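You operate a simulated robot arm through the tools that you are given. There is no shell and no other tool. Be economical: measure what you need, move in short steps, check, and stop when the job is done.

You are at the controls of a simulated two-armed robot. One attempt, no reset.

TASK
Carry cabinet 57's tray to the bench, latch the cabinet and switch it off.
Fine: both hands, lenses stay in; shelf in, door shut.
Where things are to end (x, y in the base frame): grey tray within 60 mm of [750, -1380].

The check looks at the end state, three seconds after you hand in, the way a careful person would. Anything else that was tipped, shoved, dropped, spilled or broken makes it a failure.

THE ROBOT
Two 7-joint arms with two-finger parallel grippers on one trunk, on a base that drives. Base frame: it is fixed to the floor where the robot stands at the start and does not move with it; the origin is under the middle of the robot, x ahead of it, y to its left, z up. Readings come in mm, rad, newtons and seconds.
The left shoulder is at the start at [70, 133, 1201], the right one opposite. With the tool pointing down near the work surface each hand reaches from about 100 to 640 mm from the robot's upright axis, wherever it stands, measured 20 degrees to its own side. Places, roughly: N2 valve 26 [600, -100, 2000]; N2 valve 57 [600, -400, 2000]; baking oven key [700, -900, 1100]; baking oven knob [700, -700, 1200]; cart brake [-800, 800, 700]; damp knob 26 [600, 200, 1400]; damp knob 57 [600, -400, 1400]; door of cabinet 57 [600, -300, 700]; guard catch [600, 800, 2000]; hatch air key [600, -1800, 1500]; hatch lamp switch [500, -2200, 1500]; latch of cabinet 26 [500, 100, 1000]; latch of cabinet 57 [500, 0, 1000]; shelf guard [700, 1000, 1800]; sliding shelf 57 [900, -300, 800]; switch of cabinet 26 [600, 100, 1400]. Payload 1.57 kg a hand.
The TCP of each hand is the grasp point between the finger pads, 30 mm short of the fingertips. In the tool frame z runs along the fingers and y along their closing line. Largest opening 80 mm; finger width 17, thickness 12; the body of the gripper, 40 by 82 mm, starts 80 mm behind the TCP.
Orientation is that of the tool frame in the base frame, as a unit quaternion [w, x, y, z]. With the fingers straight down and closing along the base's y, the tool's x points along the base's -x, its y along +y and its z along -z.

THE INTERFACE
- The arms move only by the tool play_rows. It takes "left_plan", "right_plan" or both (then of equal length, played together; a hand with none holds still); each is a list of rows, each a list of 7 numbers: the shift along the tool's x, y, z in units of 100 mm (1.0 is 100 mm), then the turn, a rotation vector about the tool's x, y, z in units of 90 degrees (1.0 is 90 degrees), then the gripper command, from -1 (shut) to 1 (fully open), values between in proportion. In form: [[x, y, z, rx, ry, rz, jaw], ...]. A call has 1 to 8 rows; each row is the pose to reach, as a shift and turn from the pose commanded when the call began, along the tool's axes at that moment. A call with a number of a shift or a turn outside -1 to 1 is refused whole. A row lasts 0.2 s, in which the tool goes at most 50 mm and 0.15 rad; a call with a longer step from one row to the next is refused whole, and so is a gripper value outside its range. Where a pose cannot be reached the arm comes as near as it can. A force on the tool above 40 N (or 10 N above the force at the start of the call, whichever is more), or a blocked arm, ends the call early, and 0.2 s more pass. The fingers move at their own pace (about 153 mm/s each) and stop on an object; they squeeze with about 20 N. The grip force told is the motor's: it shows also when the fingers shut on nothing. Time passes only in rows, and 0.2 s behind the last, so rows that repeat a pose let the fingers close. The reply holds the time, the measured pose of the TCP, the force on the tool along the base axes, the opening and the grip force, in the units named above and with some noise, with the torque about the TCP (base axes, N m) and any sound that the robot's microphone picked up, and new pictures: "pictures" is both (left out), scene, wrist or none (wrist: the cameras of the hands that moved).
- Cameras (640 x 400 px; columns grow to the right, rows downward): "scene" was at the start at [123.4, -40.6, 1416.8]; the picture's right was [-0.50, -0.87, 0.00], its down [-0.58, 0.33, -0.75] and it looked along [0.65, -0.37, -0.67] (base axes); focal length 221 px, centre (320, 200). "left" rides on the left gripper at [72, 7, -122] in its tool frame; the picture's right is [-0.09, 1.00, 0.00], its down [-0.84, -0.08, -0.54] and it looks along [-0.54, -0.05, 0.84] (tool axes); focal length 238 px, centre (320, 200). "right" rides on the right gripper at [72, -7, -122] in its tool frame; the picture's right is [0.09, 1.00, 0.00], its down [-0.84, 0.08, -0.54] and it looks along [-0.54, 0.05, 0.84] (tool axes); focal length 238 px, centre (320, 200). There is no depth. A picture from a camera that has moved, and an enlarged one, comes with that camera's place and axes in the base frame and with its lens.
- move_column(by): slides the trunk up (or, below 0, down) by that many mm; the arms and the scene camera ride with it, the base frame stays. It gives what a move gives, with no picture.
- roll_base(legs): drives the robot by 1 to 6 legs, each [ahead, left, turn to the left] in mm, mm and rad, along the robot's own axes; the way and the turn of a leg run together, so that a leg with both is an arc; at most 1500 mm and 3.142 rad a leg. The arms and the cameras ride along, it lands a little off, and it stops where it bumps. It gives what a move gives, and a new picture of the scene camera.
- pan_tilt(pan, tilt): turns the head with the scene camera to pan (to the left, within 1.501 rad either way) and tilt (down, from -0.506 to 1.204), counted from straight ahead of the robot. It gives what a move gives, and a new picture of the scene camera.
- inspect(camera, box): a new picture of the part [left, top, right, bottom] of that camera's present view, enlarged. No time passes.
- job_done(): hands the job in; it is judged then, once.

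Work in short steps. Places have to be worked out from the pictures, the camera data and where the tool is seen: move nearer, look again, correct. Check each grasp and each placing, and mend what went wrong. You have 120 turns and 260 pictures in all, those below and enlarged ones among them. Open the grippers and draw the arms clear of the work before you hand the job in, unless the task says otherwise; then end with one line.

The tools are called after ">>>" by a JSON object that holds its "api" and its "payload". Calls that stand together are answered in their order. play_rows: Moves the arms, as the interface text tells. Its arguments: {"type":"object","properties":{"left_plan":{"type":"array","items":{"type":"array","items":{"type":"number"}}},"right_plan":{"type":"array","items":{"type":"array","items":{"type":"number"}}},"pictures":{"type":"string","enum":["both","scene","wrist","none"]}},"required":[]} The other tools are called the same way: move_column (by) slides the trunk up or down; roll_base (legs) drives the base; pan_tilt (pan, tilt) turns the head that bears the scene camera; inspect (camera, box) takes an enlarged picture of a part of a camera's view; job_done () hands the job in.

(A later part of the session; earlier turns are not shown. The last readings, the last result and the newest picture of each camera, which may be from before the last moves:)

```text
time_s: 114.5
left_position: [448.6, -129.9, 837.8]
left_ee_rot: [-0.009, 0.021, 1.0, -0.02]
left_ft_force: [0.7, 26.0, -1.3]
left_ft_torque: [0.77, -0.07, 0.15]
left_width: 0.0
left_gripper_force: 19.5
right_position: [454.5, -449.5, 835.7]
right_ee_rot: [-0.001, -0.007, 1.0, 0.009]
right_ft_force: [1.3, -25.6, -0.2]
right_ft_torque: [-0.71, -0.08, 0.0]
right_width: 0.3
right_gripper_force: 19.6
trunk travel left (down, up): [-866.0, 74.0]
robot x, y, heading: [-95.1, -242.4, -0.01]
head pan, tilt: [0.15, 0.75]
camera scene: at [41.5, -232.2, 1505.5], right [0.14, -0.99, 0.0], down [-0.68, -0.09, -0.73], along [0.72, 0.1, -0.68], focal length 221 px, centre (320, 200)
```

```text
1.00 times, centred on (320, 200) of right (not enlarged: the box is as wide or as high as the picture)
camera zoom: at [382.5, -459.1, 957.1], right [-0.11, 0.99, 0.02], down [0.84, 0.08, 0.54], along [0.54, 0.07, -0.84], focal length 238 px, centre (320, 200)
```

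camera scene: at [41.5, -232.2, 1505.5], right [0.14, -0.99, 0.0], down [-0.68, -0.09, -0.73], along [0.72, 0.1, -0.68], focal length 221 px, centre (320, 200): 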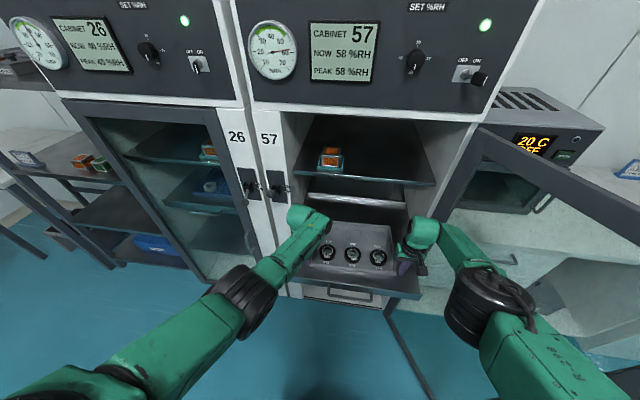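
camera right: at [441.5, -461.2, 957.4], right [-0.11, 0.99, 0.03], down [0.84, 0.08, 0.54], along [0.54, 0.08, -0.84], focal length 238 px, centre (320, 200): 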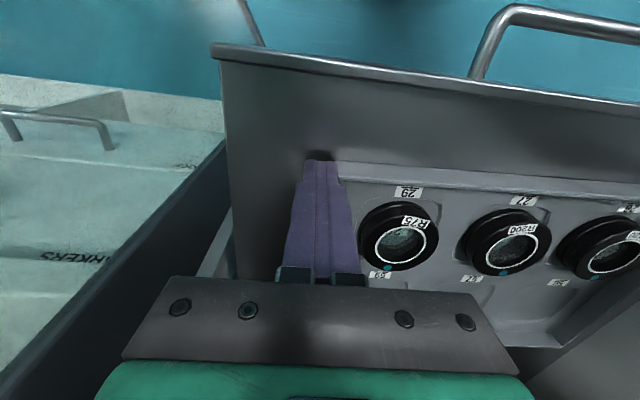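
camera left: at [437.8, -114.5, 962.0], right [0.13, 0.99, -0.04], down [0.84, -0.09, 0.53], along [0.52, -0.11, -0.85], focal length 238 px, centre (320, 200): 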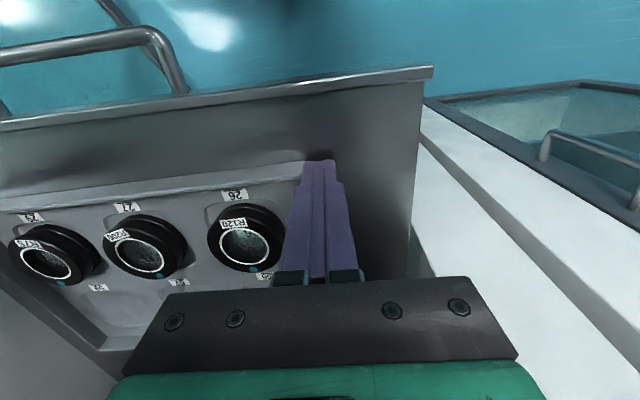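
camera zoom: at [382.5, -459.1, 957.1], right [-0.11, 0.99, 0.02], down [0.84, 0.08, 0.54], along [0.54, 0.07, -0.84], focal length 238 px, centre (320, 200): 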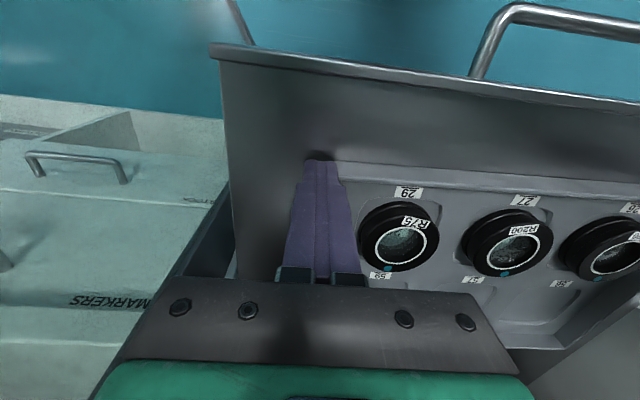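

The whole shelf slid out another 60 mm with the tray (even better): tray now x about 442–634, ends at y −141 and −437. I release, raise the trunk, and set the hands over the end-wall blocks with 32 mm opening.

>>> {"api": "play_rows", "payload": {"left_plan": [[0, 0.05, 0, 0, 0, 0, -1], [0, 0.1, 0, 0, 0, 0, -1]], "right_plan": [[0, -0.05, 0, 0, 0, 0, -1], [0, -0.1, 0, 0, 0, 0, -1]], "pictures": "none"}}

>>> {"api": "move_column", "payload": {"by": 55}}

>>> {"api": "roll_base", "payload": {"legs": [[108, 0, 0]]}}

>>> {"api": "play_rows", "payload": {"left_plan": [[0, -0.1, 0, 0, 0, 0, -0.2], [0, -0.2, 0, 0, 0, 0, -0.2], [0, -0.29, 0, 0, 0, 0, -0.2], [0, -0.29, 0, 0, 0, 0, -0.2]], "right_plan": [[0, 0.1, 0, 0, 0, 0, -0.2], [0, 0.2, 0, 0, 0, 0, -0.2], [0, 0.3, 0, 0, 0, 0, -0.2], [0, 0.32, 0, 0, 0, 0, -0.2]], "pictures": "wrist"}}

```text
time_s: 115.1
left_position: [448.7, -122.2, 836.1]
left_ee_rot: [-0.009, 0.021, 1.0, -0.019]
left_ft_force: [-0.3, 0.6, -0.5]
left_ft_torque: [0.04, 0.02, 0.0]
left_width: 0.0
left_gripper_force: 20.5
right_position: [452.9, -457.7, 836.1]
right_ee_rot: [0.0, -0.008, 1.0, 0.01]
right_ft_force: [0.3, -0.3, -0.3]
right_ft_torque: [-0.02, -0.01, 0.0]
right_width: 0.2
right_gripper_force: 19.9
trunk travel left (down, up): [-866.0, 74.0]
robot x, y, heading: [-91.6, -240.7, -0.014]
head pan, tilt: [0.15, 0.75]
```

```text
time_s: 116.1
left_position: [447.6, -121.7, 892.2]
left_ee_rot: [-0.008, 0.021, 1.0, -0.02]
left_ft_force: [0.1, -0.3, -1.0]
left_ft_torque: [0.0, 0.0, -0.01]
left_width: 0.0
left_gripper_force: 19.9
right_position: [452.3, -459.7, 891.9]
right_ee_rot: [-0.002, -0.008, 1.0, 0.01]
right_ft_force: [-0.2, 0.6, 0.2]
right_ft_torque: [0.01, -0.03, 0.0]
right_width: 0.2
right_gripper_force: 20.4
trunk travel left (down, up): [-921.0, 19.0]
robot x, y, heading: [-93.0, -243.9, -0.013]
head pan, tilt: [0.15, 0.75]
```

```text
time_s: 117.3
left_position: [552.0, -122.6, 892.3]
left_ee_rot: [-0.009, 0.022, 0.999, -0.021]
left_ft_force: [0.0, 0.2, 0.3]
left_ft_torque: [0.0, -0.02, 0.06]
left_width: 0.0
left_gripper_force: 20.2
right_position: [557.3, -461.9, 891.5]
right_ee_rot: [0.0, -0.007, 1.0, 0.009]
right_ft_force: [1.3, 0.3, 0.5]
right_ft_torque: [0.03, -0.03, 0.01]
right_width: 0.0
right_gripper_force: 20.1
trunk travel left (down, up): [-921.0, 19.0]
robot x, y, heading: [8.8, -243.4, -0.012]
head pan, tilt: [0.15, 0.75]
camera scene: at [144.3, -233.0, 1560.7], right [0.14, -0.99, 0.0], down [-0.67, -0.09, -0.73], along [0.72, 0.1, -0.68], focal length 221 px, centre (320, 200)
```

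scene: 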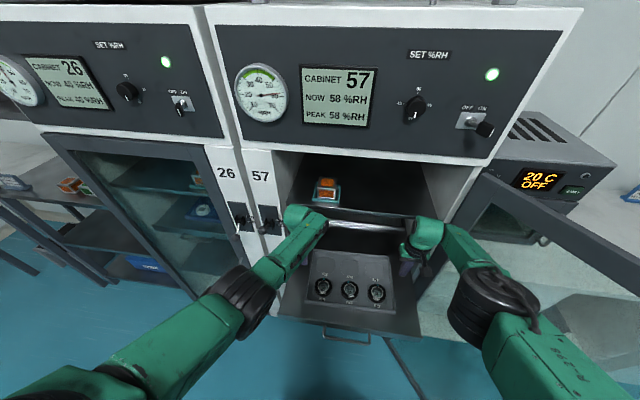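

```text
time_s: 118.3
left_position: [552.9, -150.0, 892.0]
left_ee_rot: [-0.008, 0.022, 1.0, -0.02]
left_ft_force: [-0.5, 0.4, -0.4]
left_ft_torque: [-0.02, 0.0, -0.01]
left_width: 31.9
left_gripper_force: 0.1
right_position: [559.0, -434.8, 890.6]
right_ee_rot: [0.0, -0.016, 1.0, 0.017]
right_ft_force: [-0.3, 0.4, 0.1]
right_ft_torque: [-0.04, -0.01, 0.02]
right_width: 32.1
right_gripper_force: 0.0
right hand out of reach, approached as far as the arm can: row 2, 3, 4
trunk travel left (down, up): [-921.0, 19.0]
robot x, y, heading: [12.1, -244.6, -0.009]
head pan, tilt: [0.15, 0.75]
camera right: at [488.0, -446.9, 1013.0], right [-0.12, 0.99, 0.03], down [0.83, 0.09, 0.54], along [0.54, 0.09, -0.84], focal length 238 px, centre (320, 200)
camera left: at [483.1, -137.0, 1015.3], right [0.13, 0.99, -0.04], down [0.84, -0.09, 0.53], along [0.52, -0.11, -0.85], focal length 238 px, centre (320, 200)
```

right: 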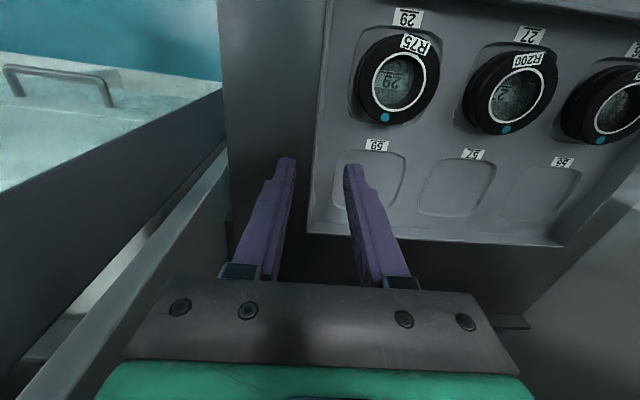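
left: 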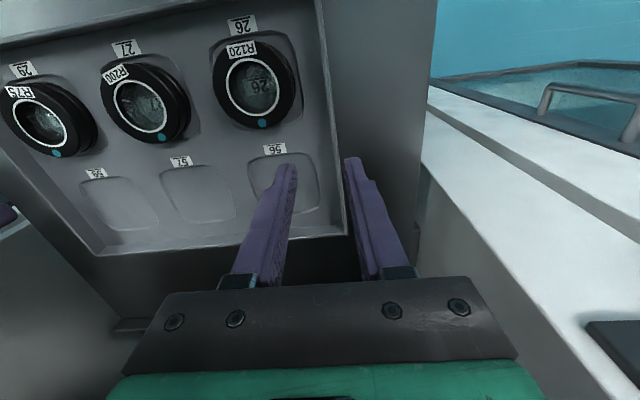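

The back recesses (56 and 59) are clearly visible: recess x 551–613, wall block about 18.5 mm thick. I nudge forward 7 mm, lower the trunk 28 mm and correct y.

>>> {"api": "roll_base", "payload": {"legs": [[8, 4, 0]]}}

>>> {"api": "move_column", "payload": {"by": -26}}

>>> {"api": "play_rows", "payload": {"right_plan": [[0, 0.03, 0, 0, 0, 0, 0], [0, 0.06, 0, 0, 0, 0, 0], [0, 0.06, 0, 0, 0, 0, 0]], "left_plan": [[0, -0.02, 0, 0, 0, 0, -0.1], [0, -0.04, 0, 0, 0, 0, -0.1], [0, -0.04, 0, 0, 0, 0, -0.1]], "pictures": "wrist"}}

```text
time_s: 119.0
left_position: [560.2, -147.3, 891.2]
left_ee_rot: [-0.007, 0.021, 1.0, -0.02]
left_ft_force: [-0.2, -0.4, 0.1]
left_ft_torque: [0.02, -0.02, 0.04]
left_width: 31.8
left_gripper_force: 0.0
right_position: [565.7, -432.7, 892.8]
right_ee_rot: [0.001, -0.015, 1.0, 0.017]
right_ft_force: [-0.4, 1.0, -0.1]
right_ft_torque: [0.04, -0.02, -0.01]
right_width: 32.1
right_gripper_force: 0.1
trunk travel left (down, up): [-921.0, 19.0]
robot x, y, heading: [17.9, -240.0, -0.012]
head pan, tilt: [0.15, 0.75]
camera scene: at [151.1, -230.8, 1560.9], right [0.14, -0.99, 0.0], down [-0.67, -0.09, -0.73], along [0.73, 0.1, -0.68], focal length 221 px, centre (320, 200)
```

scene: 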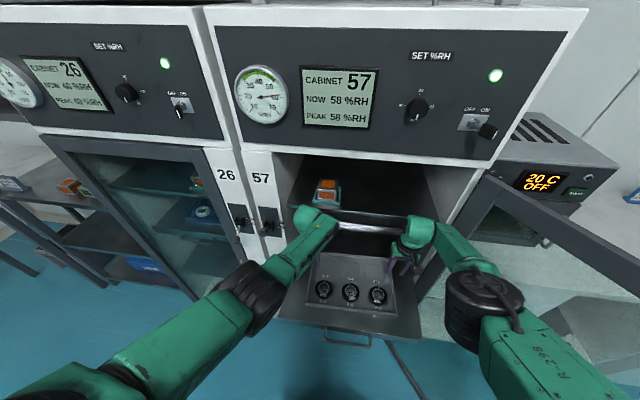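

```text
time_s: 119.7
left_position: [561.0, -147.4, 865.1]
left_ee_rot: [-0.008, 0.021, 1.0, -0.019]
left_ft_force: [0.0, 0.6, 0.7]
left_ft_torque: [0.03, 0.0, 0.05]
left_width: 32.0
left_gripper_force: 0.2
right_position: [566.9, -431.7, 865.6]
right_ee_rot: [0.0, -0.015, 1.0, 0.017]
right_ft_force: [0.4, 0.3, 0.4]
right_ft_torque: [0.04, -0.05, 0.0]
right_width: 32.1
right_gripper_force: 0.1
trunk travel left (down, up): [-895.0, 45.0]
robot x, y, heading: [21.2, -241.2, -0.013]
head pan, tilt: [0.15, 0.75]
```

```text
time_s: 120.5
left_position: [560.5, -150.6, 866.1]
left_ee_rot: [-0.009, 0.021, 1.0, -0.019]
left_ft_force: [0.1, -0.8, 1.2]
left_ft_torque: [0.0, 0.01, -0.01]
left_width: 36.0
left_gripper_force: 0.2
right_position: [568.2, -425.9, 865.6]
right_ee_rot: [0.0, -0.015, 1.0, 0.018]
right_ft_force: [-0.2, 0.7, -0.6]
right_ft_torque: [0.0, -0.01, 0.0]
right_width: 40.1
right_gripper_force: 0.0
trunk travel left (down, up): [-895.0, 45.0]
robot x, y, heading: [22.1, -239.5, -0.008]
head pan, tilt: [0.15, 0.75]
camera right: at [496.3, -438.0, 987.4], right [-0.12, 0.99, 0.03], down [0.83, 0.09, 0.54], along [0.54, 0.1, -0.84], focal length 238 px, centre (320, 200)
camera left: at [490.9, -136.6, 989.8], right [0.13, 0.99, -0.04], down [0.84, -0.09, 0.53], along [0.52, -0.11, -0.85], focal length 238 px, centre (320, 200)
```

right: 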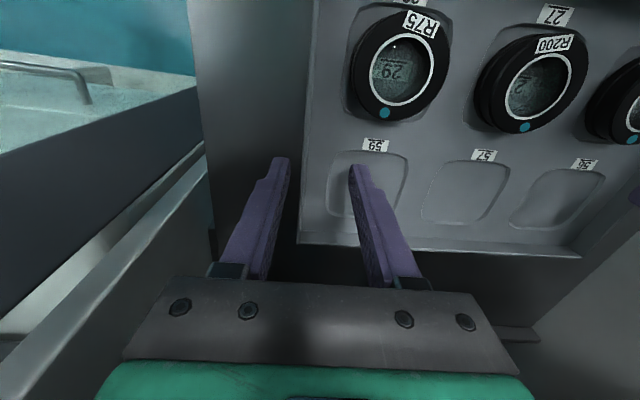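
left: 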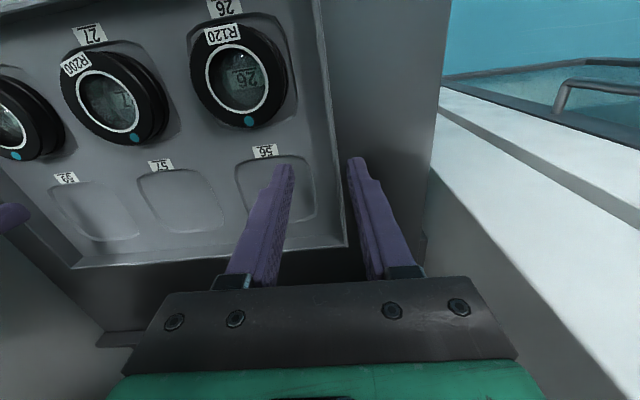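

Inner fingers are over recesses 56 and 59, outer fingers outside the walls. I shift left 7 mm deeper and lower the trunk 22 mm.

>>> {"api": "play_rows", "payload": {"left_plan": [[-0.04, 0, 0, 0, 0, 0, -0.1], [-0.07, 0, 0, 0, 0, 0, -0.1]], "pictures": "none"}}

>>> {"api": "move_column", "payload": {"by": -22}}

>>> {"api": "inspect", "payload": {"camera": "left", "box": [200, 100, 440, 260]}}

>>> {"api": "inspect", "payload": {"camera": "right", "box": [200, 100, 440, 260]}}

```text
time_s: 121.1
left_position: [572.5, -152.5, 867.7]
left_ee_rot: [-0.003, 0.022, 1.0, -0.021]
left_ft_force: [0.3, -0.4, 0.0]
left_ft_torque: [0.03, 0.01, -0.01]
left_width: 35.9
left_gripper_force: 0.0
left hand out of reach, approached as far as the arm can: row 2
right_position: [567.6, -423.4, 866.7]
right_ee_rot: [-0.001, -0.016, 1.0, 0.017]
right_ft_force: [-0.9, 0.3, -1.0]
right_ft_torque: [-0.01, 0.02, 0.01]
right_width: 40.2
right_gripper_force: 0.0
trunk travel left (down, up): [-895.0, 45.0]
robot x, y, heading: [22.0, -245.4, -0.013]
head pan, tilt: [0.15, 0.75]
```

```text
time_s: 121.8
left_position: [570.9, -152.9, 846.3]
left_ee_rot: [-0.002, 0.022, 1.0, -0.021]
left_ft_force: [0.8, 0.6, -0.4]
left_ft_torque: [-0.01, 0.0, 0.02]
left_width: 36.2
left_gripper_force: 0.0
right_position: [567.5, -425.1, 843.6]
right_ee_rot: [0.0, -0.016, 1.0, 0.018]
right_ft_force: [0.2, 0.1, -0.8]
right_ft_torque: [-0.02, -0.01, -0.02]
right_width: 40.3
right_gripper_force: 0.0
trunk travel left (down, up): [-873.0, 67.0]
robot x, y, heading: [18.2, -244.0, -0.011]
head pan, tilt: [0.15, 0.75]
```

```text
2.50 times, centred on (320, 180) of left
camera zoom: at [499.3, -138.2, 969.8], right [0.13, 0.99, -0.04], down [0.84, -0.09, 0.54], along [0.53, -0.11, -0.84], focal length 596 px, centre (320, 250)
```

zoom: 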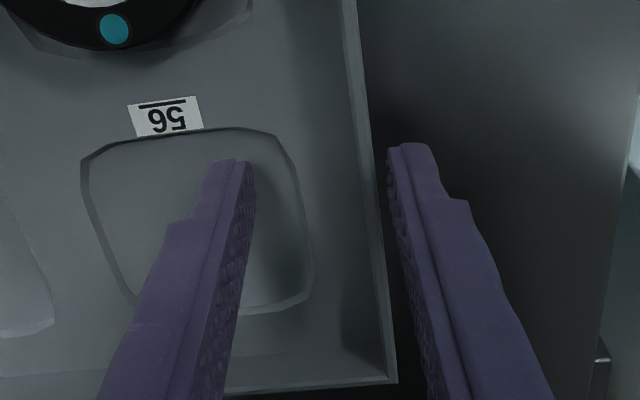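

```text
2.50 times, centred on (320, 180) of right
camera zoom: at [496.4, -437.9, 965.2], right [-0.12, 0.99, 0.03], down [0.83, 0.09, 0.54], along [0.54, 0.1, -0.84], focal length 596 px, centre (320, 250)
```

zoom: 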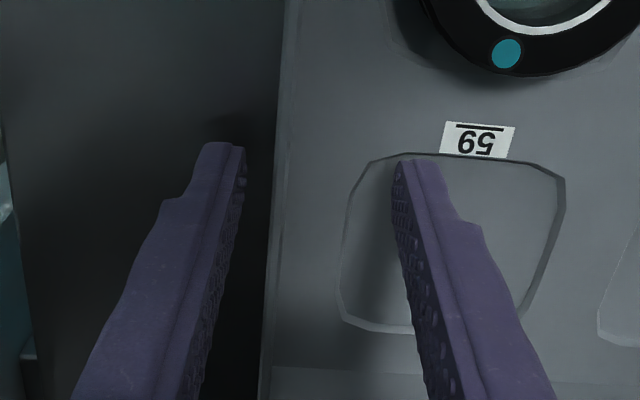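

Tips are inside the recesses without contact. I close both grippers.

>>> {"api": "play_rows", "payload": {"left_plan": [[0, 0, 0, 0, 0, 0, -0.4], [0, 0, 0, 0, 0, 0, -0.6], [0, 0, 0, 0, 0, 0, -1], [0, 0, 0, 0, 0, 0, -1]], "right_plan": [[0, 0, 0, 0, 0, 0, -0.4], [0, 0, 0, 0, 0, 0, -0.6], [0, 0, 0, 0, 0, 0, -1], [0, 0, 0, 0, 0, 0, -1]], "pictures": "wrist"}}

```text
time_s: 122.7
left_position: [570.4, -142.5, 846.0]
left_ee_rot: [-0.003, 0.017, 1.0, -0.01]
left_ft_force: [-0.7, 1.2, 1.3]
left_ft_torque: [0.09, 0.07, 0.35]
left_width: 4.1
left_gripper_force: 20.3
right_position: [567.3, -436.2, 844.1]
right_ee_rot: [0.0, -0.012, 1.0, 0.007]
right_ft_force: [-0.2, -1.0, 1.0]
right_ft_torque: [-0.15, 0.15, -0.14]
right_width: 3.8
right_gripper_force: 20.2
trunk travel left (down, up): [-873.0, 67.0]
robot x, y, heading: [23.6, -241.9, -0.013]
head pan, tilt: [0.15, 0.75]
stopped in row 4 (left hand): the force on the tool passed its limit at 41 N (the readings are from after the stop); the commanded pose is now the measured one
camera right: at [495.8, -446.5, 965.3], right [-0.12, 0.99, 0.01], down [0.83, 0.09, 0.54], along [0.54, 0.07, -0.84], focal length 238 px, centre (320, 200)
camera left: at [499.4, -130.5, 970.1], right [0.13, 0.99, -0.02], down [0.84, -0.1, 0.54], along [0.53, -0.09, -0.84], focal length 238 px, centre (320, 200)
```

right: 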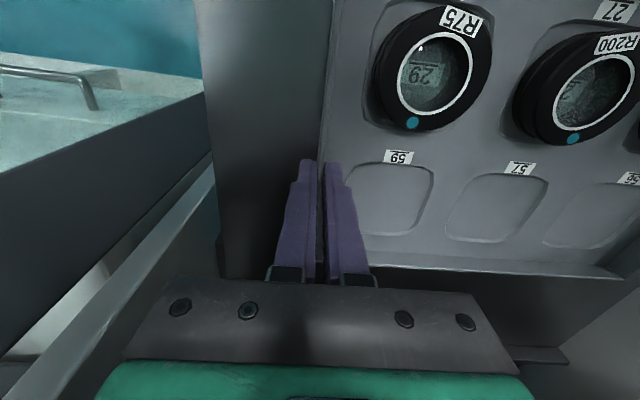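
left: 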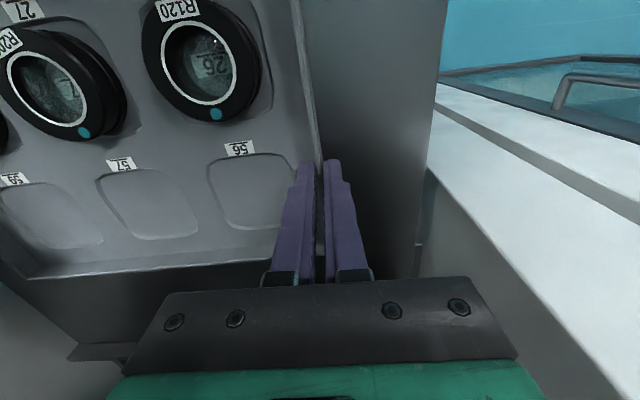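

Each gripper has pinched the 4 mm end wall. For better balance I regrasp about 35 mm nearer the front (x about 533): open slightly, raise, roll back 35 mm, lower again.

>>> {"api": "play_rows", "payload": {"left_plan": [[0, 0, 0, 0, 0, 0, -0.4], [0, 0, 0, 0, 0, 0, -0.4]], "right_plan": [[0, 0, 0, 0, 0, 0, -0.4], [0, 0, 0, 0, 0, 0, -0.4]], "pictures": "none"}}

>>> {"api": "move_column", "payload": {"by": 18}}

>>> {"api": "roll_base", "payload": {"legs": [[-37, 0, 0]]}}

>>> {"api": "inspect", "payload": {"camera": "left", "box": [200, 80, 440, 260]}}

>>> {"api": "inspect", "payload": {"camera": "right", "box": [200, 80, 440, 260]}}

```text
time_s: 123.2
left_position: [571.3, -141.2, 845.0]
left_ee_rot: [-0.004, 0.018, 1.0, -0.01]
left_ft_force: [-0.8, 0.1, 0.4]
left_ft_torque: [0.0, 0.0, 0.02]
left_width: 23.9
left_gripper_force: 0.1
right_position: [568.2, -436.7, 843.6]
right_ee_rot: [-0.001, -0.013, 1.0, 0.007]
right_ft_force: [0.0, -0.2, 0.0]
right_ft_torque: [0.01, 0.01, 0.03]
right_width: 24.0
right_gripper_force: 0.0
trunk travel left (down, up): [-873.0, 67.0]
robot x, y, heading: [22.2, -244.0, -0.016]
head pan, tilt: [0.15, 0.75]
```

```text
time_s: 123.9
left_position: [571.6, -141.9, 866.1]
left_ee_rot: [-0.005, 0.017, 1.0, -0.01]
left_ft_force: [0.3, -0.3, -0.1]
left_ft_torque: [0.0, -0.02, 0.03]
left_width: 24.0
left_gripper_force: 0.0
right_position: [567.1, -436.0, 862.0]
right_ee_rot: [0.0, -0.012, 1.0, 0.007]
right_ft_force: [0.5, 0.6, 0.1]
right_ft_torque: [-0.01, -0.03, -0.02]
right_width: 24.0
right_gripper_force: 0.0
trunk travel left (down, up): [-891.0, 49.0]
robot x, y, heading: [21.2, -243.7, -0.013]
head pan, tilt: [0.15, 0.75]
```

```text
time_s: 124.8
left_position: [539.9, -141.5, 860.8]
left_ee_rot: [-0.007, 0.019, 1.0, -0.01]
left_ft_force: [0.3, -0.2, -0.2]
left_ft_torque: [0.0, 0.02, -0.02]
left_width: 23.8
left_gripper_force: 0.2
right_position: [536.2, -436.4, 857.6]
right_ee_rot: [-0.004, -0.012, 1.0, 0.008]
right_ft_force: [1.1, -0.1, -1.0]
right_ft_torque: [0.01, 0.06, 0.01]
right_width: 24.1
right_gripper_force: 0.1
trunk travel left (down, up): [-891.0, 49.0]
robot x, y, heading: [-13.6, -247.6, -0.009]
head pan, tilt: [0.15, 0.75]
camera scene: at [127.4, -229.6, 1529.6], right [0.14, -0.99, 0.0], down [-0.68, -0.09, -0.73], along [0.72, 0.1, -0.69], focal length 221 px, centre (320, 200)
```

scene: 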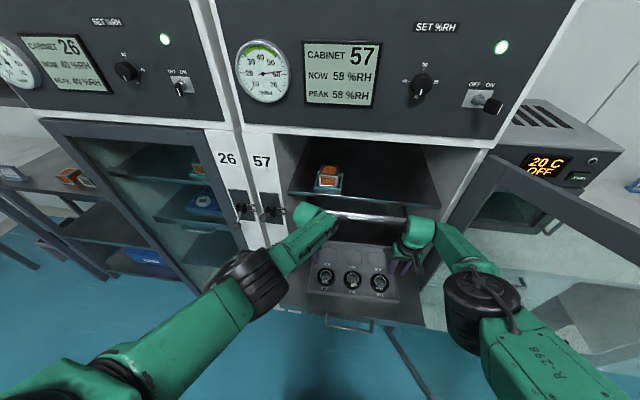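

```text
2.22 times, centred on (320, 170) of left
camera zoom: at [469.6, -130.5, 984.4], right [0.13, 0.99, -0.02], down [0.84, -0.1, 0.53], along [0.52, -0.09, -0.85], focal length 530 px, centre (320, 267)
```

zoom: 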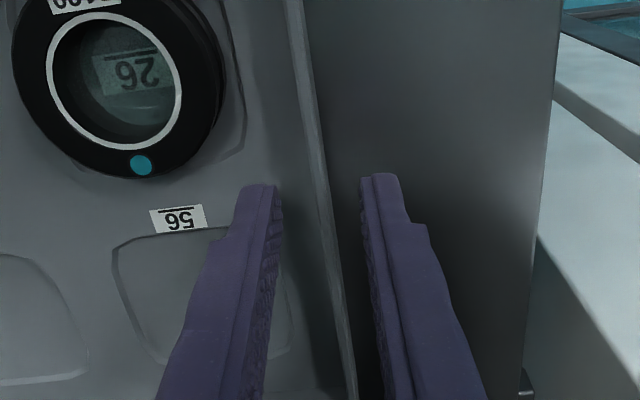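

```text
2.22 times, centred on (320, 170) of right
camera zoom: at [465.9, -446.3, 979.5], right [-0.12, 0.99, 0.01], down [0.84, 0.09, 0.54], along [0.53, 0.07, -0.84], focal length 530 px, centre (320, 267)
```

zoom: 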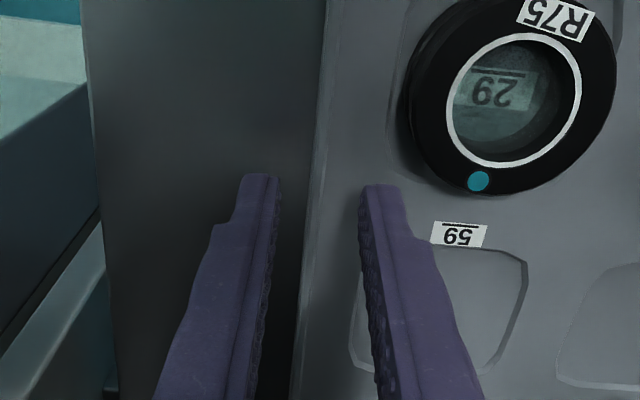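

Fingers straddle the walls between the lens row and the back recesses. I lower the trunk 14 mm.

>>> {"api": "move_column", "payload": {"by": -14}}

>>> {"api": "play_rows", "payload": {"left_plan": [[0, 0, 0, 0, 0, 0, -0.7], [0, 0, 0, 0, 0, 0, -1], [0, 0, 0, 0, 0, 0, -1]], "right_plan": [[0, 0, 0, 0, 0, 0, -0.7], [0, 0, 0, 0, 0, 0, -1], [0, 0, 0, 0, 0, 0, -1]], "pictures": "wrist"}}

```text
time_s: 125.4
left_position: [536.8, -141.3, 848.3]
left_ee_rot: [-0.005, 0.018, 1.0, -0.011]
left_ft_force: [0.5, -0.5, -0.4]
left_ft_torque: [0.01, 0.03, 0.0]
left_width: 24.1
left_gripper_force: 0.0
right_position: [533.2, -435.9, 845.6]
right_ee_rot: [-0.001, -0.012, 1.0, 0.007]
right_ft_force: [0.5, 0.2, -0.1]
right_ft_torque: [-0.04, 0.01, -0.03]
right_width: 24.0
right_gripper_force: 0.1
trunk travel left (down, up): [-877.0, 63.0]
robot x, y, heading: [-12.5, -240.1, -0.014]
head pan, tilt: [0.15, 0.75]
```

```text
time_s: 126.2
left_position: [534.5, -142.3, 851.1]
left_ee_rot: [-0.004, 0.018, 1.0, -0.009]
left_ft_force: [0.6, 1.6, 4.3]
left_ft_torque: [0.04, 0.1, 0.34]
left_width: 4.3
left_gripper_force: 20.5
right_position: [531.4, -435.8, 848.0]
right_ee_rot: [0.0, -0.011, 1.0, 0.006]
right_ft_force: [0.8, -2.2, 4.3]
right_ft_torque: [-0.06, 0.13, -0.17]
right_width: 3.4
right_gripper_force: 20.0
trunk travel left (down, up): [-877.0, 63.0]
robot x, y, heading: [-16.7, -244.2, -0.012]
head pan, tilt: [0.15, 0.75]
camera right: at [459.4, -446.3, 969.8], right [-0.12, 0.99, 0.01], down [0.83, 0.09, 0.54], along [0.54, 0.07, -0.84], focal length 238 px, centre (320, 200)
camera left: at [463.1, -130.2, 974.6], right [0.13, 0.99, -0.02], down [0.84, -0.1, 0.54], along [0.53, -0.09, -0.84], focal length 238 px, centre (320, 200)
```

right: 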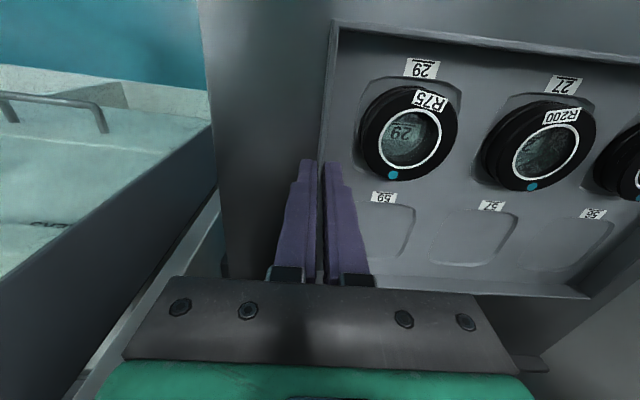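
left: 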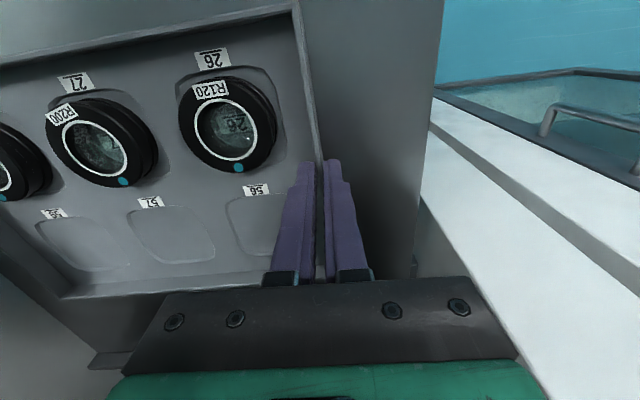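

Both walls are pinched. I lift a little with the trunk and check.

>>> {"api": "move_column", "payload": {"by": 15}}

>>> {"api": "pan_tilt", "payload": {"pan": 0.0, "tilt": 0.8}}

>>> {"api": "inspect", "payload": {"camera": "scene", "box": [220, 170, 440, 320]}}

```text
time_s: 126.8
left_position: [533.7, -142.3, 867.0]
left_ee_rot: [-0.003, 0.019, 1.0, -0.01]
left_ft_force: [0.1, 0.8, -0.2]
left_ft_torque: [-0.01, -0.03, 0.03]
left_width: 4.9
left_gripper_force: 0.1
right_position: [531.1, -436.5, 864.4]
right_ee_rot: [0.001, -0.012, 1.0, 0.008]
right_ft_force: [0.0, -0.1, 0.3]
right_ft_torque: [-0.01, 0.0, -0.01]
right_width: 4.6
right_gripper_force: 0.0
trunk travel left (down, up): [-892.0, 48.0]
robot x, y, heading: [-14.2, -243.6, -0.012]
head pan, tilt: [0.15, 0.75]
```

```text
time_s: 127.5
left_position: [535.1, -142.5, 864.9]
left_ee_rot: [-0.003, 0.018, 1.0, -0.01]
left_ft_force: [0.4, 0.3, 0.1]
left_ft_torque: [0.02, -0.01, -0.02]
left_width: 2.9
left_gripper_force: 0.0
right_position: [531.6, -436.1, 863.1]
right_ee_rot: [0.0, -0.013, 1.0, 0.007]
right_ft_force: [0.6, -0.2, 0.2]
right_ft_torque: [0.02, -0.02, 0.0]
right_width: 2.4
right_gripper_force: 0.1
trunk travel left (down, up): [-892.0, 48.0]
robot x, y, heading: [-15.1, -243.1, -0.015]
head pan, tilt: [0.0, 0.799]
camera scene: at [116.3, -241.8, 1527.6], right [-0.01, -1.0, 0.0], down [-0.72, 0.01, -0.7], along [0.7, -0.01, -0.72], focal length 221 px, centre (320, 200)
```

scene: 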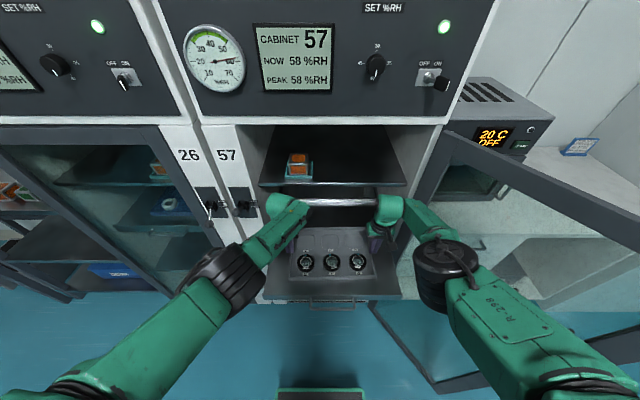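

```text
2.67 times, centred on (330, 245) of scene
camera zoom: at [116.3, -241.8, 1527.6], right [-0.01, -1.0, 0.0], down [-0.72, 0.01, -0.7], along [0.7, -0.01, -0.72], focal length 589 px, centre (293, 80)
```

zoom: 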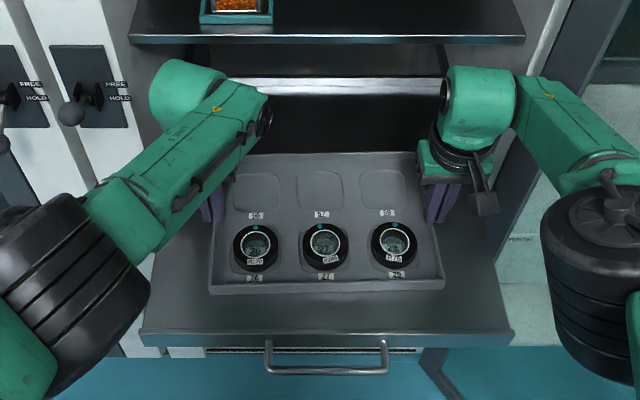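

The fingers slipped off: the overlap was too small. I reopen and go about 10 mm deeper than before, watching for contact.

>>> {"api": "play_rows", "payload": {"left_plan": [[0, 0, 0, 0, 0, 0, -0.4], [0, 0, 0, 0, 0, 0, -0.4]], "right_plan": [[0, 0, 0, 0, 0, 0, -0.4], [0, 0, 0, 0, 0, 0, -0.4]], "pictures": "none"}}

>>> {"api": "move_column", "payload": {"by": -28}}

```text
time_s: 128.1
left_position: [535.6, -141.7, 865.5]
left_ee_rot: [-0.005, 0.018, 1.0, -0.011]
left_ft_force: [-0.4, 1.1, -0.8]
left_ft_torque: [-0.01, 0.01, 0.0]
left_width: 24.3
left_gripper_force: 0.0
right_position: [533.0, -435.9, 862.6]
right_ee_rot: [0.0, -0.012, 1.0, 0.007]
right_ft_force: [-0.2, -0.7, 0.2]
right_ft_torque: [0.03, 0.0, -0.03]
right_width: 24.0
right_gripper_force: 0.0
trunk travel left (down, up): [-892.0, 48.0]
robot x, y, heading: [-14.3, -239.9, -0.016]
head pan, tilt: [0.0, 0.799]
```

```text
time_s: 128.8
left_position: [531.3, -141.3, 838.6]
left_ee_rot: [-0.003, 0.019, 1.0, -0.01]
left_ft_force: [0.0, 0.7, -0.4]
left_ft_torque: [0.0, 0.01, 0.01]
left_width: 24.1
left_gripper_force: 0.1
right_position: [531.0, -437.4, 837.1]
right_ee_rot: [0.003, -0.012, 1.0, 0.007]
right_ft_force: [-0.7, -0.2, 15.5]
right_ft_torque: [0.15, -0.03, -0.06]
right_width: 23.4
right_gripper_force: 0.0
trunk travel left (down, up): [-864.0, 76.0]
robot x, y, heading: [-13.6, -244.4, -0.009]
head pan, tilt: [0.0, 0.799]
```

Floor found at about z 808; overlap with the wall is now about 15 mm. I raise 2 mm and close both.

>>> {"api": "move_column", "payload": {"by": 2}}

>>> {"api": "play_rows", "payload": {"left_plan": [[0, 0, 0, 0, 0, 0, -0.7], [0, 0, 0, 0, 0, 0, -1], [0, 0, 0, 0, 0, 0, -1], [0, 0, 0, 0, 0, 0, -1]], "right_plan": [[0, 0, 0, 0, 0, 0, -0.7], [0, 0, 0, 0, 0, 0, -1], [0, 0, 0, 0, 0, 0, -1], [0, 0, 0, 0, 0, 0, -1]], "pictures": "none"}}

>>> {"api": "move_column", "payload": {"by": 12}}

>>> {"api": "inspect", "payload": {"camera": "scene", "box": [220, 170, 440, 320]}}

```text
time_s: 129.4
left_position: [534.9, -141.3, 839.6]
left_ee_rot: [-0.004, 0.018, 1.0, -0.011]
left_ft_force: [-1.0, 0.5, 0.8]
left_ft_torque: [0.03, 0.04, 0.02]
left_width: 24.0
left_gripper_force: 0.0
right_position: [529.7, -437.0, 838.1]
right_ee_rot: [0.001, -0.012, 1.0, 0.007]
right_ft_force: [-0.5, -1.3, 7.1]
right_ft_torque: [0.09, 0.04, -0.13]
right_width: 23.7
right_gripper_force: 0.2
trunk travel left (down, up): [-866.0, 74.0]
robot x, y, heading: [-11.4, -244.2, -0.01]
head pan, tilt: [0.0, 0.799]
```

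```text
time_s: 130.4
left_position: [534.4, -141.0, 840.1]
left_ee_rot: [-0.004, 0.019, 1.0, -0.01]
left_ft_force: [-0.1, 0.6, 0.4]
left_ft_torque: [0.14, 0.06, 0.37]
left_width: 4.4
left_gripper_force: 19.3
right_position: [531.3, -436.8, 836.9]
right_ee_rot: [0.001, -0.012, 1.0, 0.006]
right_ft_force: [-0.5, 0.9, 6.1]
right_ft_torque: [-0.21, 0.07, -0.2]
right_width: 3.6
right_gripper_force: 20.4
trunk travel left (down, up): [-866.0, 74.0]
robot x, y, heading: [-17.2, -238.5, -0.011]
head pan, tilt: [0.0, 0.799]
```

```text
time_s: 131.0
left_position: [534.6, -141.9, 851.2]
left_ee_rot: [-0.004, 0.018, 1.0, -0.011]
left_ft_force: [-0.2, 1.1, -2.4]
left_ft_torque: [0.21, 0.03, 0.36]
left_width: 4.4
left_gripper_force: 19.8
right_position: [530.6, -437.0, 849.4]
right_ee_rot: [-0.001, -0.012, 1.0, 0.007]
right_ft_force: [-1.2, 0.4, -2.1]
right_ft_torque: [-0.23, -0.1, -0.15]
right_width: 3.7
right_gripper_force: 19.8
trunk travel left (down, up): [-878.0, 62.0]
robot x, y, heading: [-18.5, -243.1, -0.011]
head pan, tilt: [0.0, 0.799]
```

```text
2.67 times, centred on (330, 245) of scene
camera zoom: at [116.1, -241.6, 1513.6], right [-0.01, -1.0, 0.0], down [-0.72, 0.01, -0.7], along [0.7, -0.01, -0.72], focal length 589 px, centre (293, 80)
```

zoom: 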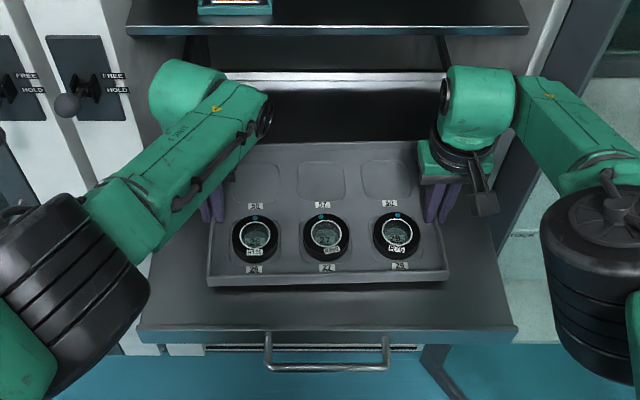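

The tray is lifted (about 4.5 N in total, grip firm). I raise 25 mm more, roll back slowly a bit, then look around for the route.

>>> {"api": "move_column", "payload": {"by": 30}}

>>> {"api": "roll_base", "payload": {"legs": [[-120, 0, 0], [-200, 0, 0]]}}

>>> {"api": "pan_tilt", "payload": {"pan": -1.5, "tilt": 0.45}}

>>> {"api": "pan_tilt", "payload": {"pan": 1.5, "tilt": 0.45}}

```text
time_s: 131.7
left_position: [535.6, -141.8, 880.8]
left_ee_rot: [-0.005, 0.018, 1.0, -0.009]
left_ft_force: [0.7, 1.3, -3.2]
left_ft_torque: [0.2, -0.17, 0.4]
left_width: 4.1
left_gripper_force: 20.0
right_position: [532.4, -436.9, 878.6]
right_ee_rot: [-0.001, -0.012, 1.0, 0.007]
right_ft_force: [-0.2, -0.8, -2.4]
right_ft_torque: [-0.25, 0.08, -0.12]
right_width: 3.7
right_gripper_force: 20.0
trunk travel left (down, up): [-908.0, 32.0]
robot x, y, heading: [-12.3, -241.1, -0.01]
head pan, tilt: [0.0, 0.799]
```

```text
time_s: 134.1
left_position: [224.4, -138.9, 878.1]
left_ee_rot: [-0.007, 0.019, 1.0, -0.009]
left_ft_force: [0.8, 2.4, -1.3]
left_ft_torque: [0.26, -0.01, 0.31]
left_width: 4.5
left_gripper_force: 20.1
right_position: [221.1, -434.3, 877.7]
right_ee_rot: [-0.003, -0.01, 1.0, 0.006]
right_ft_force: [-0.3, -2.9, -2.8]
right_ft_torque: [-0.28, 0.01, -0.19]
right_width: 3.8
right_gripper_force: 19.9
trunk travel left (down, up): [-908.0, 32.0]
robot x, y, heading: [-327.4, -237.7, -0.015]
head pan, tilt: [0.0, 0.799]
camera scene: at [-191.8, -238.1, 1543.0], right [-0.02, -1.0, 0.0], down [-0.72, 0.01, -0.69], along [0.69, -0.01, -0.72], focal length 221 px, centre (320, 200)
```

scene: 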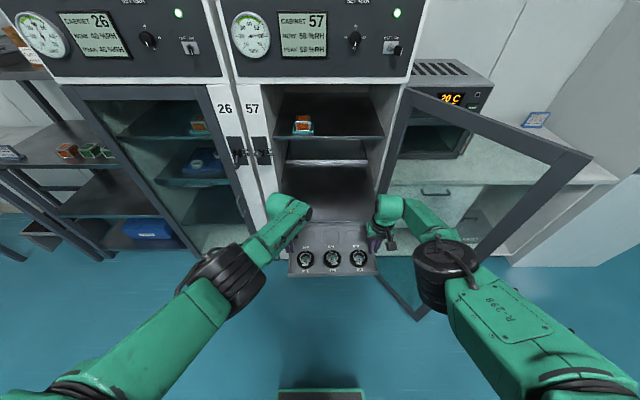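

```text
time_s: 135.7
left_position: [221.7, -139.1, 881.1]
left_ee_rot: [-0.005, 0.019, 1.0, -0.01]
left_ft_force: [1.1, 0.1, -1.9]
left_ft_torque: [0.15, -0.11, 0.32]
left_width: 4.4
left_gripper_force: 20.0
right_position: [217.5, -433.8, 878.1]
right_ee_rot: [0.0, -0.011, 1.0, 0.007]
right_ft_force: [-0.3, 0.0, -1.8]
right_ft_torque: [-0.22, 0.01, -0.17]
right_width: 3.7
right_gripper_force: 20.3
trunk travel left (down, up): [-908.0, 32.0]
robot x, y, heading: [-331.4, -238.8, -0.014]
head pan, tilt: [-1.499, 0.45]
camera scene: at [-272.3, -328.5, 1574.0], right [-1.0, -0.06, 0.0], down [-0.03, 0.43, -0.9], along [0.05, -0.9, -0.44], focal length 221 px, centre (320, 200)
```

scene: 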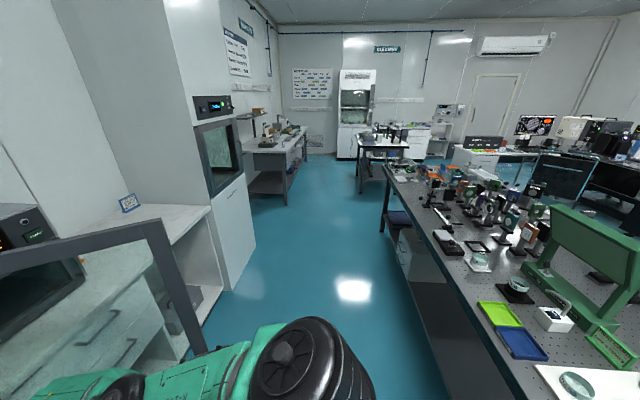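

```text
time_s: 138.3
left_position: [221.3, -139.2, 880.6]
left_ee_rot: [-0.005, 0.02, 1.0, -0.009]
left_ft_force: [0.3, 0.0, -2.3]
left_ft_torque: [0.17, -0.04, 0.35]
left_width: 4.3
left_gripper_force: 20.3
right_position: [217.8, -433.5, 878.5]
right_ee_rot: [0.0, -0.01, 1.0, 0.008]
right_ft_force: [-1.3, -0.1, -2.3]
right_ft_torque: [-0.22, 0.0, -0.17]
right_width: 3.8
right_gripper_force: 19.9
trunk travel left (down, up): [-908.0, 32.0]
robot x, y, heading: [-329.6, -238.7, -0.013]
head pan, tilt: [1.499, 0.45]
camera scene: at [-269.4, -145.2, 1574.0], right [1.0, -0.09, 0.0], down [-0.04, -0.43, -0.9], along [0.08, 0.9, -0.44], focal length 221 px, centre (320, 200)
```

scene: 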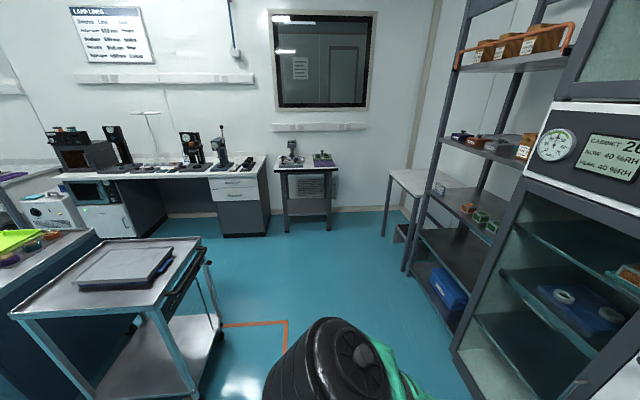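

Behind the robot is an optical table (edge at x about −650), so I can't pass the open door facing forward. Route: strafe left to y about 300, turn right, drive along the aisle, and turn back to the bench.

>>> {"api": "roll_base", "payload": {"legs": [[0, 300, 0], [65, 240, 0]]}}

>>> {"api": "pan_tilt", "payload": {"pan": -0.3, "tilt": 0.75}}

```text
time_s: 141.8
left_position: [293.2, 395.0, 880.4]
left_ee_rot: [-0.004, 0.017, 1.0, -0.009]
left_ft_force: [0.8, -0.9, -1.8]
left_ft_torque: [0.17, 0.0, 0.31]
left_width: 4.3
left_gripper_force: 20.0
right_position: [288.0, 100.8, 878.0]
right_ee_rot: [-0.001, -0.012, 1.0, 0.007]
right_ft_force: [-0.3, 0.3, -1.7]
right_ft_torque: [-0.2, -0.03, -0.14]
right_width: 3.6
right_gripper_force: 19.7
trunk travel left (down, up): [-908.0, 32.0]
robot x, y, heading: [-258.2, 295.3, -0.015]
head pan, tilt: [1.499, 0.45]
camera scene: at [-199.0, 387.2, 1574.2], right [1.0, -0.08, 0.0], down [-0.04, -0.43, -0.9], along [0.07, 0.9, -0.43], focal length 221 px, centre (320, 200)
```

scene: 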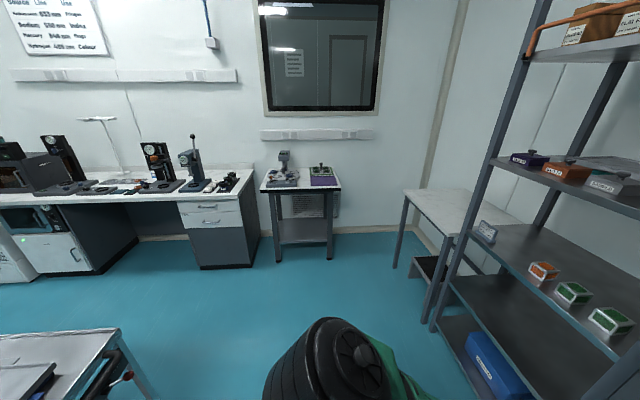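

```text
time_s: 143.6
left_position: [292.1, 397.4, 880.8]
left_ee_rot: [-0.004, 0.017, 1.0, -0.011]
left_ft_force: [0.8, -0.8, -2.0]
left_ft_torque: [0.16, -0.05, 0.34]
left_width: 4.3
left_gripper_force: 19.8
right_position: [290.3, 101.1, 878.5]
right_ee_rot: [0.0, -0.013, 1.0, 0.007]
right_ft_force: [0.0, 0.7, -2.1]
right_ft_torque: [-0.19, 0.06, -0.15]
right_width: 3.5
right_gripper_force: 20.2
trunk travel left (down, up): [-908.0, 32.0]
robot x, y, heading: [-258.5, 301.3, -0.015]
head pan, tilt: [-0.3, 0.75]
camera scene: at [-127.0, 272.5, 1547.5], right [-0.31, -0.95, 0.0], down [-0.65, 0.21, -0.73], along [0.7, -0.22, -0.68], focal length 221 px, centre (320, 200)
```

scene: 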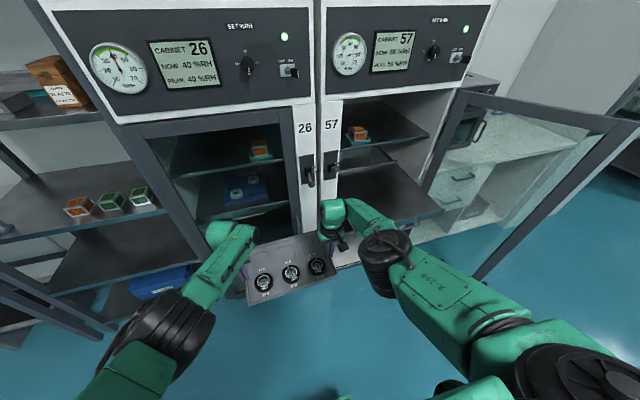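

Holding well. I turn right in place in two stages.

>>> {"api": "roll_base", "payload": {"legs": [[0, 0, -0.5]]}}

>>> {"api": "roll_base", "payload": {"legs": [[0, 0, -0.6], [0, 0, -0.455]]}}

>>> {"api": "pan_tilt", "payload": {"pan": 0.0, "tilt": 0.6}}

```text
time_s: 145.4
left_position: [275.1, 125.9, 880.5]
left_ee_rot: [-0.007, 0.26, 0.966, -0.009]
left_ft_force: [1.2, -2.1, -1.6]
left_ft_torque: [0.11, -0.07, 0.36]
left_width: 4.4
left_gripper_force: 20.2
right_position: [134.6, -132.1, 877.8]
right_ee_rot: [0.001, 0.231, 0.973, 0.006]
right_ft_force: [-0.3, 1.2, -2.3]
right_ft_torque: [-0.18, 0.05, -0.16]
right_width: 4.0
right_gripper_force: 20.2
trunk travel left (down, up): [-908.0, 32.0]
robot x, y, heading: [-260.6, 299.7, -0.501]
head pan, tilt: [-0.3, 0.75]
camera scene: at [-154.3, 214.8, 1547.5], right [-0.72, -0.69, 0.0], down [-0.47, 0.49, -0.73], along [0.51, -0.53, -0.68], focal length 221 px, centre (320, 200)
```

scene: 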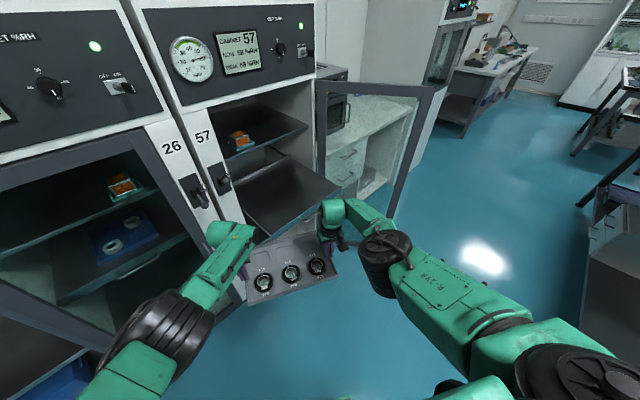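

```text
time_s: 148.7
left_position: [-145.0, -251.8, 880.9]
left_ee_rot: [-0.011, 0.712, 0.702, -0.004]
left_ft_force: [-0.1, -0.4, -2.4]
left_ft_torque: [-0.04, -0.19, 0.32]
left_width: 4.3
left_gripper_force: 20.0
right_position: [-438.4, -253.9, 877.9]
right_ee_rot: [0.004, 0.69, 0.723, 0.005]
right_ft_force: [0.9, 0.4, -2.5]
right_ft_torque: [-0.01, 0.16, -0.17]
right_width: 3.7
right_gripper_force: 20.3
trunk travel left (down, up): [-908.0, 32.0]
robot x, y, heading: [-258.9, 298.4, -1.56]
head pan, tilt: [-0.3, 0.75]
camera scene: at [-279.5, 167.8, 1547.5], right [-0.96, 0.28, 0.0], down [0.19, 0.65, -0.73], along [-0.21, -0.7, -0.68], focal length 221 px, centre (320, 200)
```

scene: 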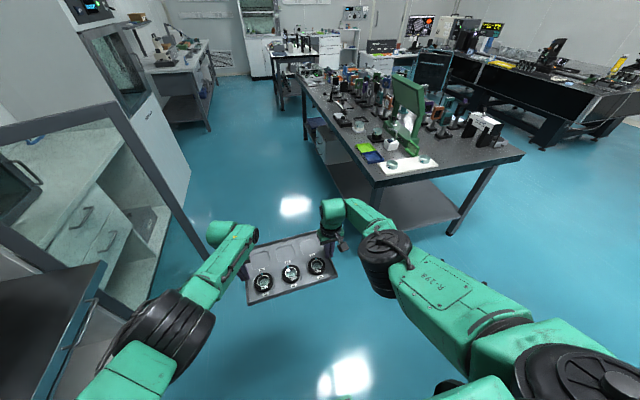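

```text
time_s: 149.5
left_position: [-146.6, -250.7, 880.3]
left_ee_rot: [-0.009, 0.712, 0.703, -0.003]
left_ft_force: [-0.3, -0.9, -2.2]
left_ft_torque: [-0.06, -0.16, 0.35]
left_width: 4.4
left_gripper_force: 20.6
right_position: [-440.7, -253.3, 878.6]
right_ee_rot: [0.005, 0.69, 0.724, 0.005]
right_ft_force: [0.6, -0.2, -1.7]
right_ft_torque: [-0.01, 0.18, -0.16]
right_width: 3.6
right_gripper_force: 19.9
trunk travel left (down, up): [-908.0, 32.0]
robot x, y, heading: [-257.0, 296.0, -1.559]
head pan, tilt: [0.0, 0.6]
camera scene: at [-256.1, 159.0, 1560.3], right [-1.0, -0.01, 0.0], down [-0.01, 0.57, -0.82], along [0.01, -0.82, -0.57], focal length 221 px, centre (320, 200)
```

scene: 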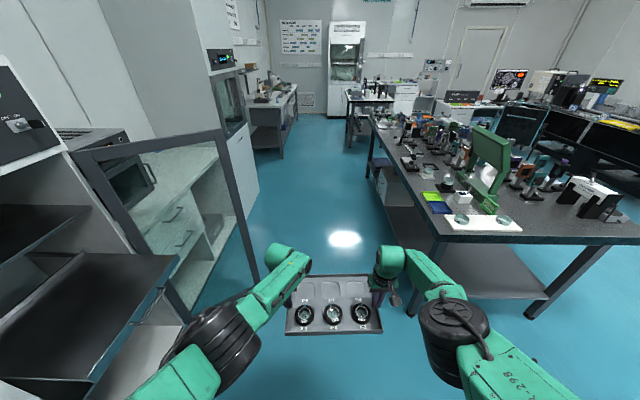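

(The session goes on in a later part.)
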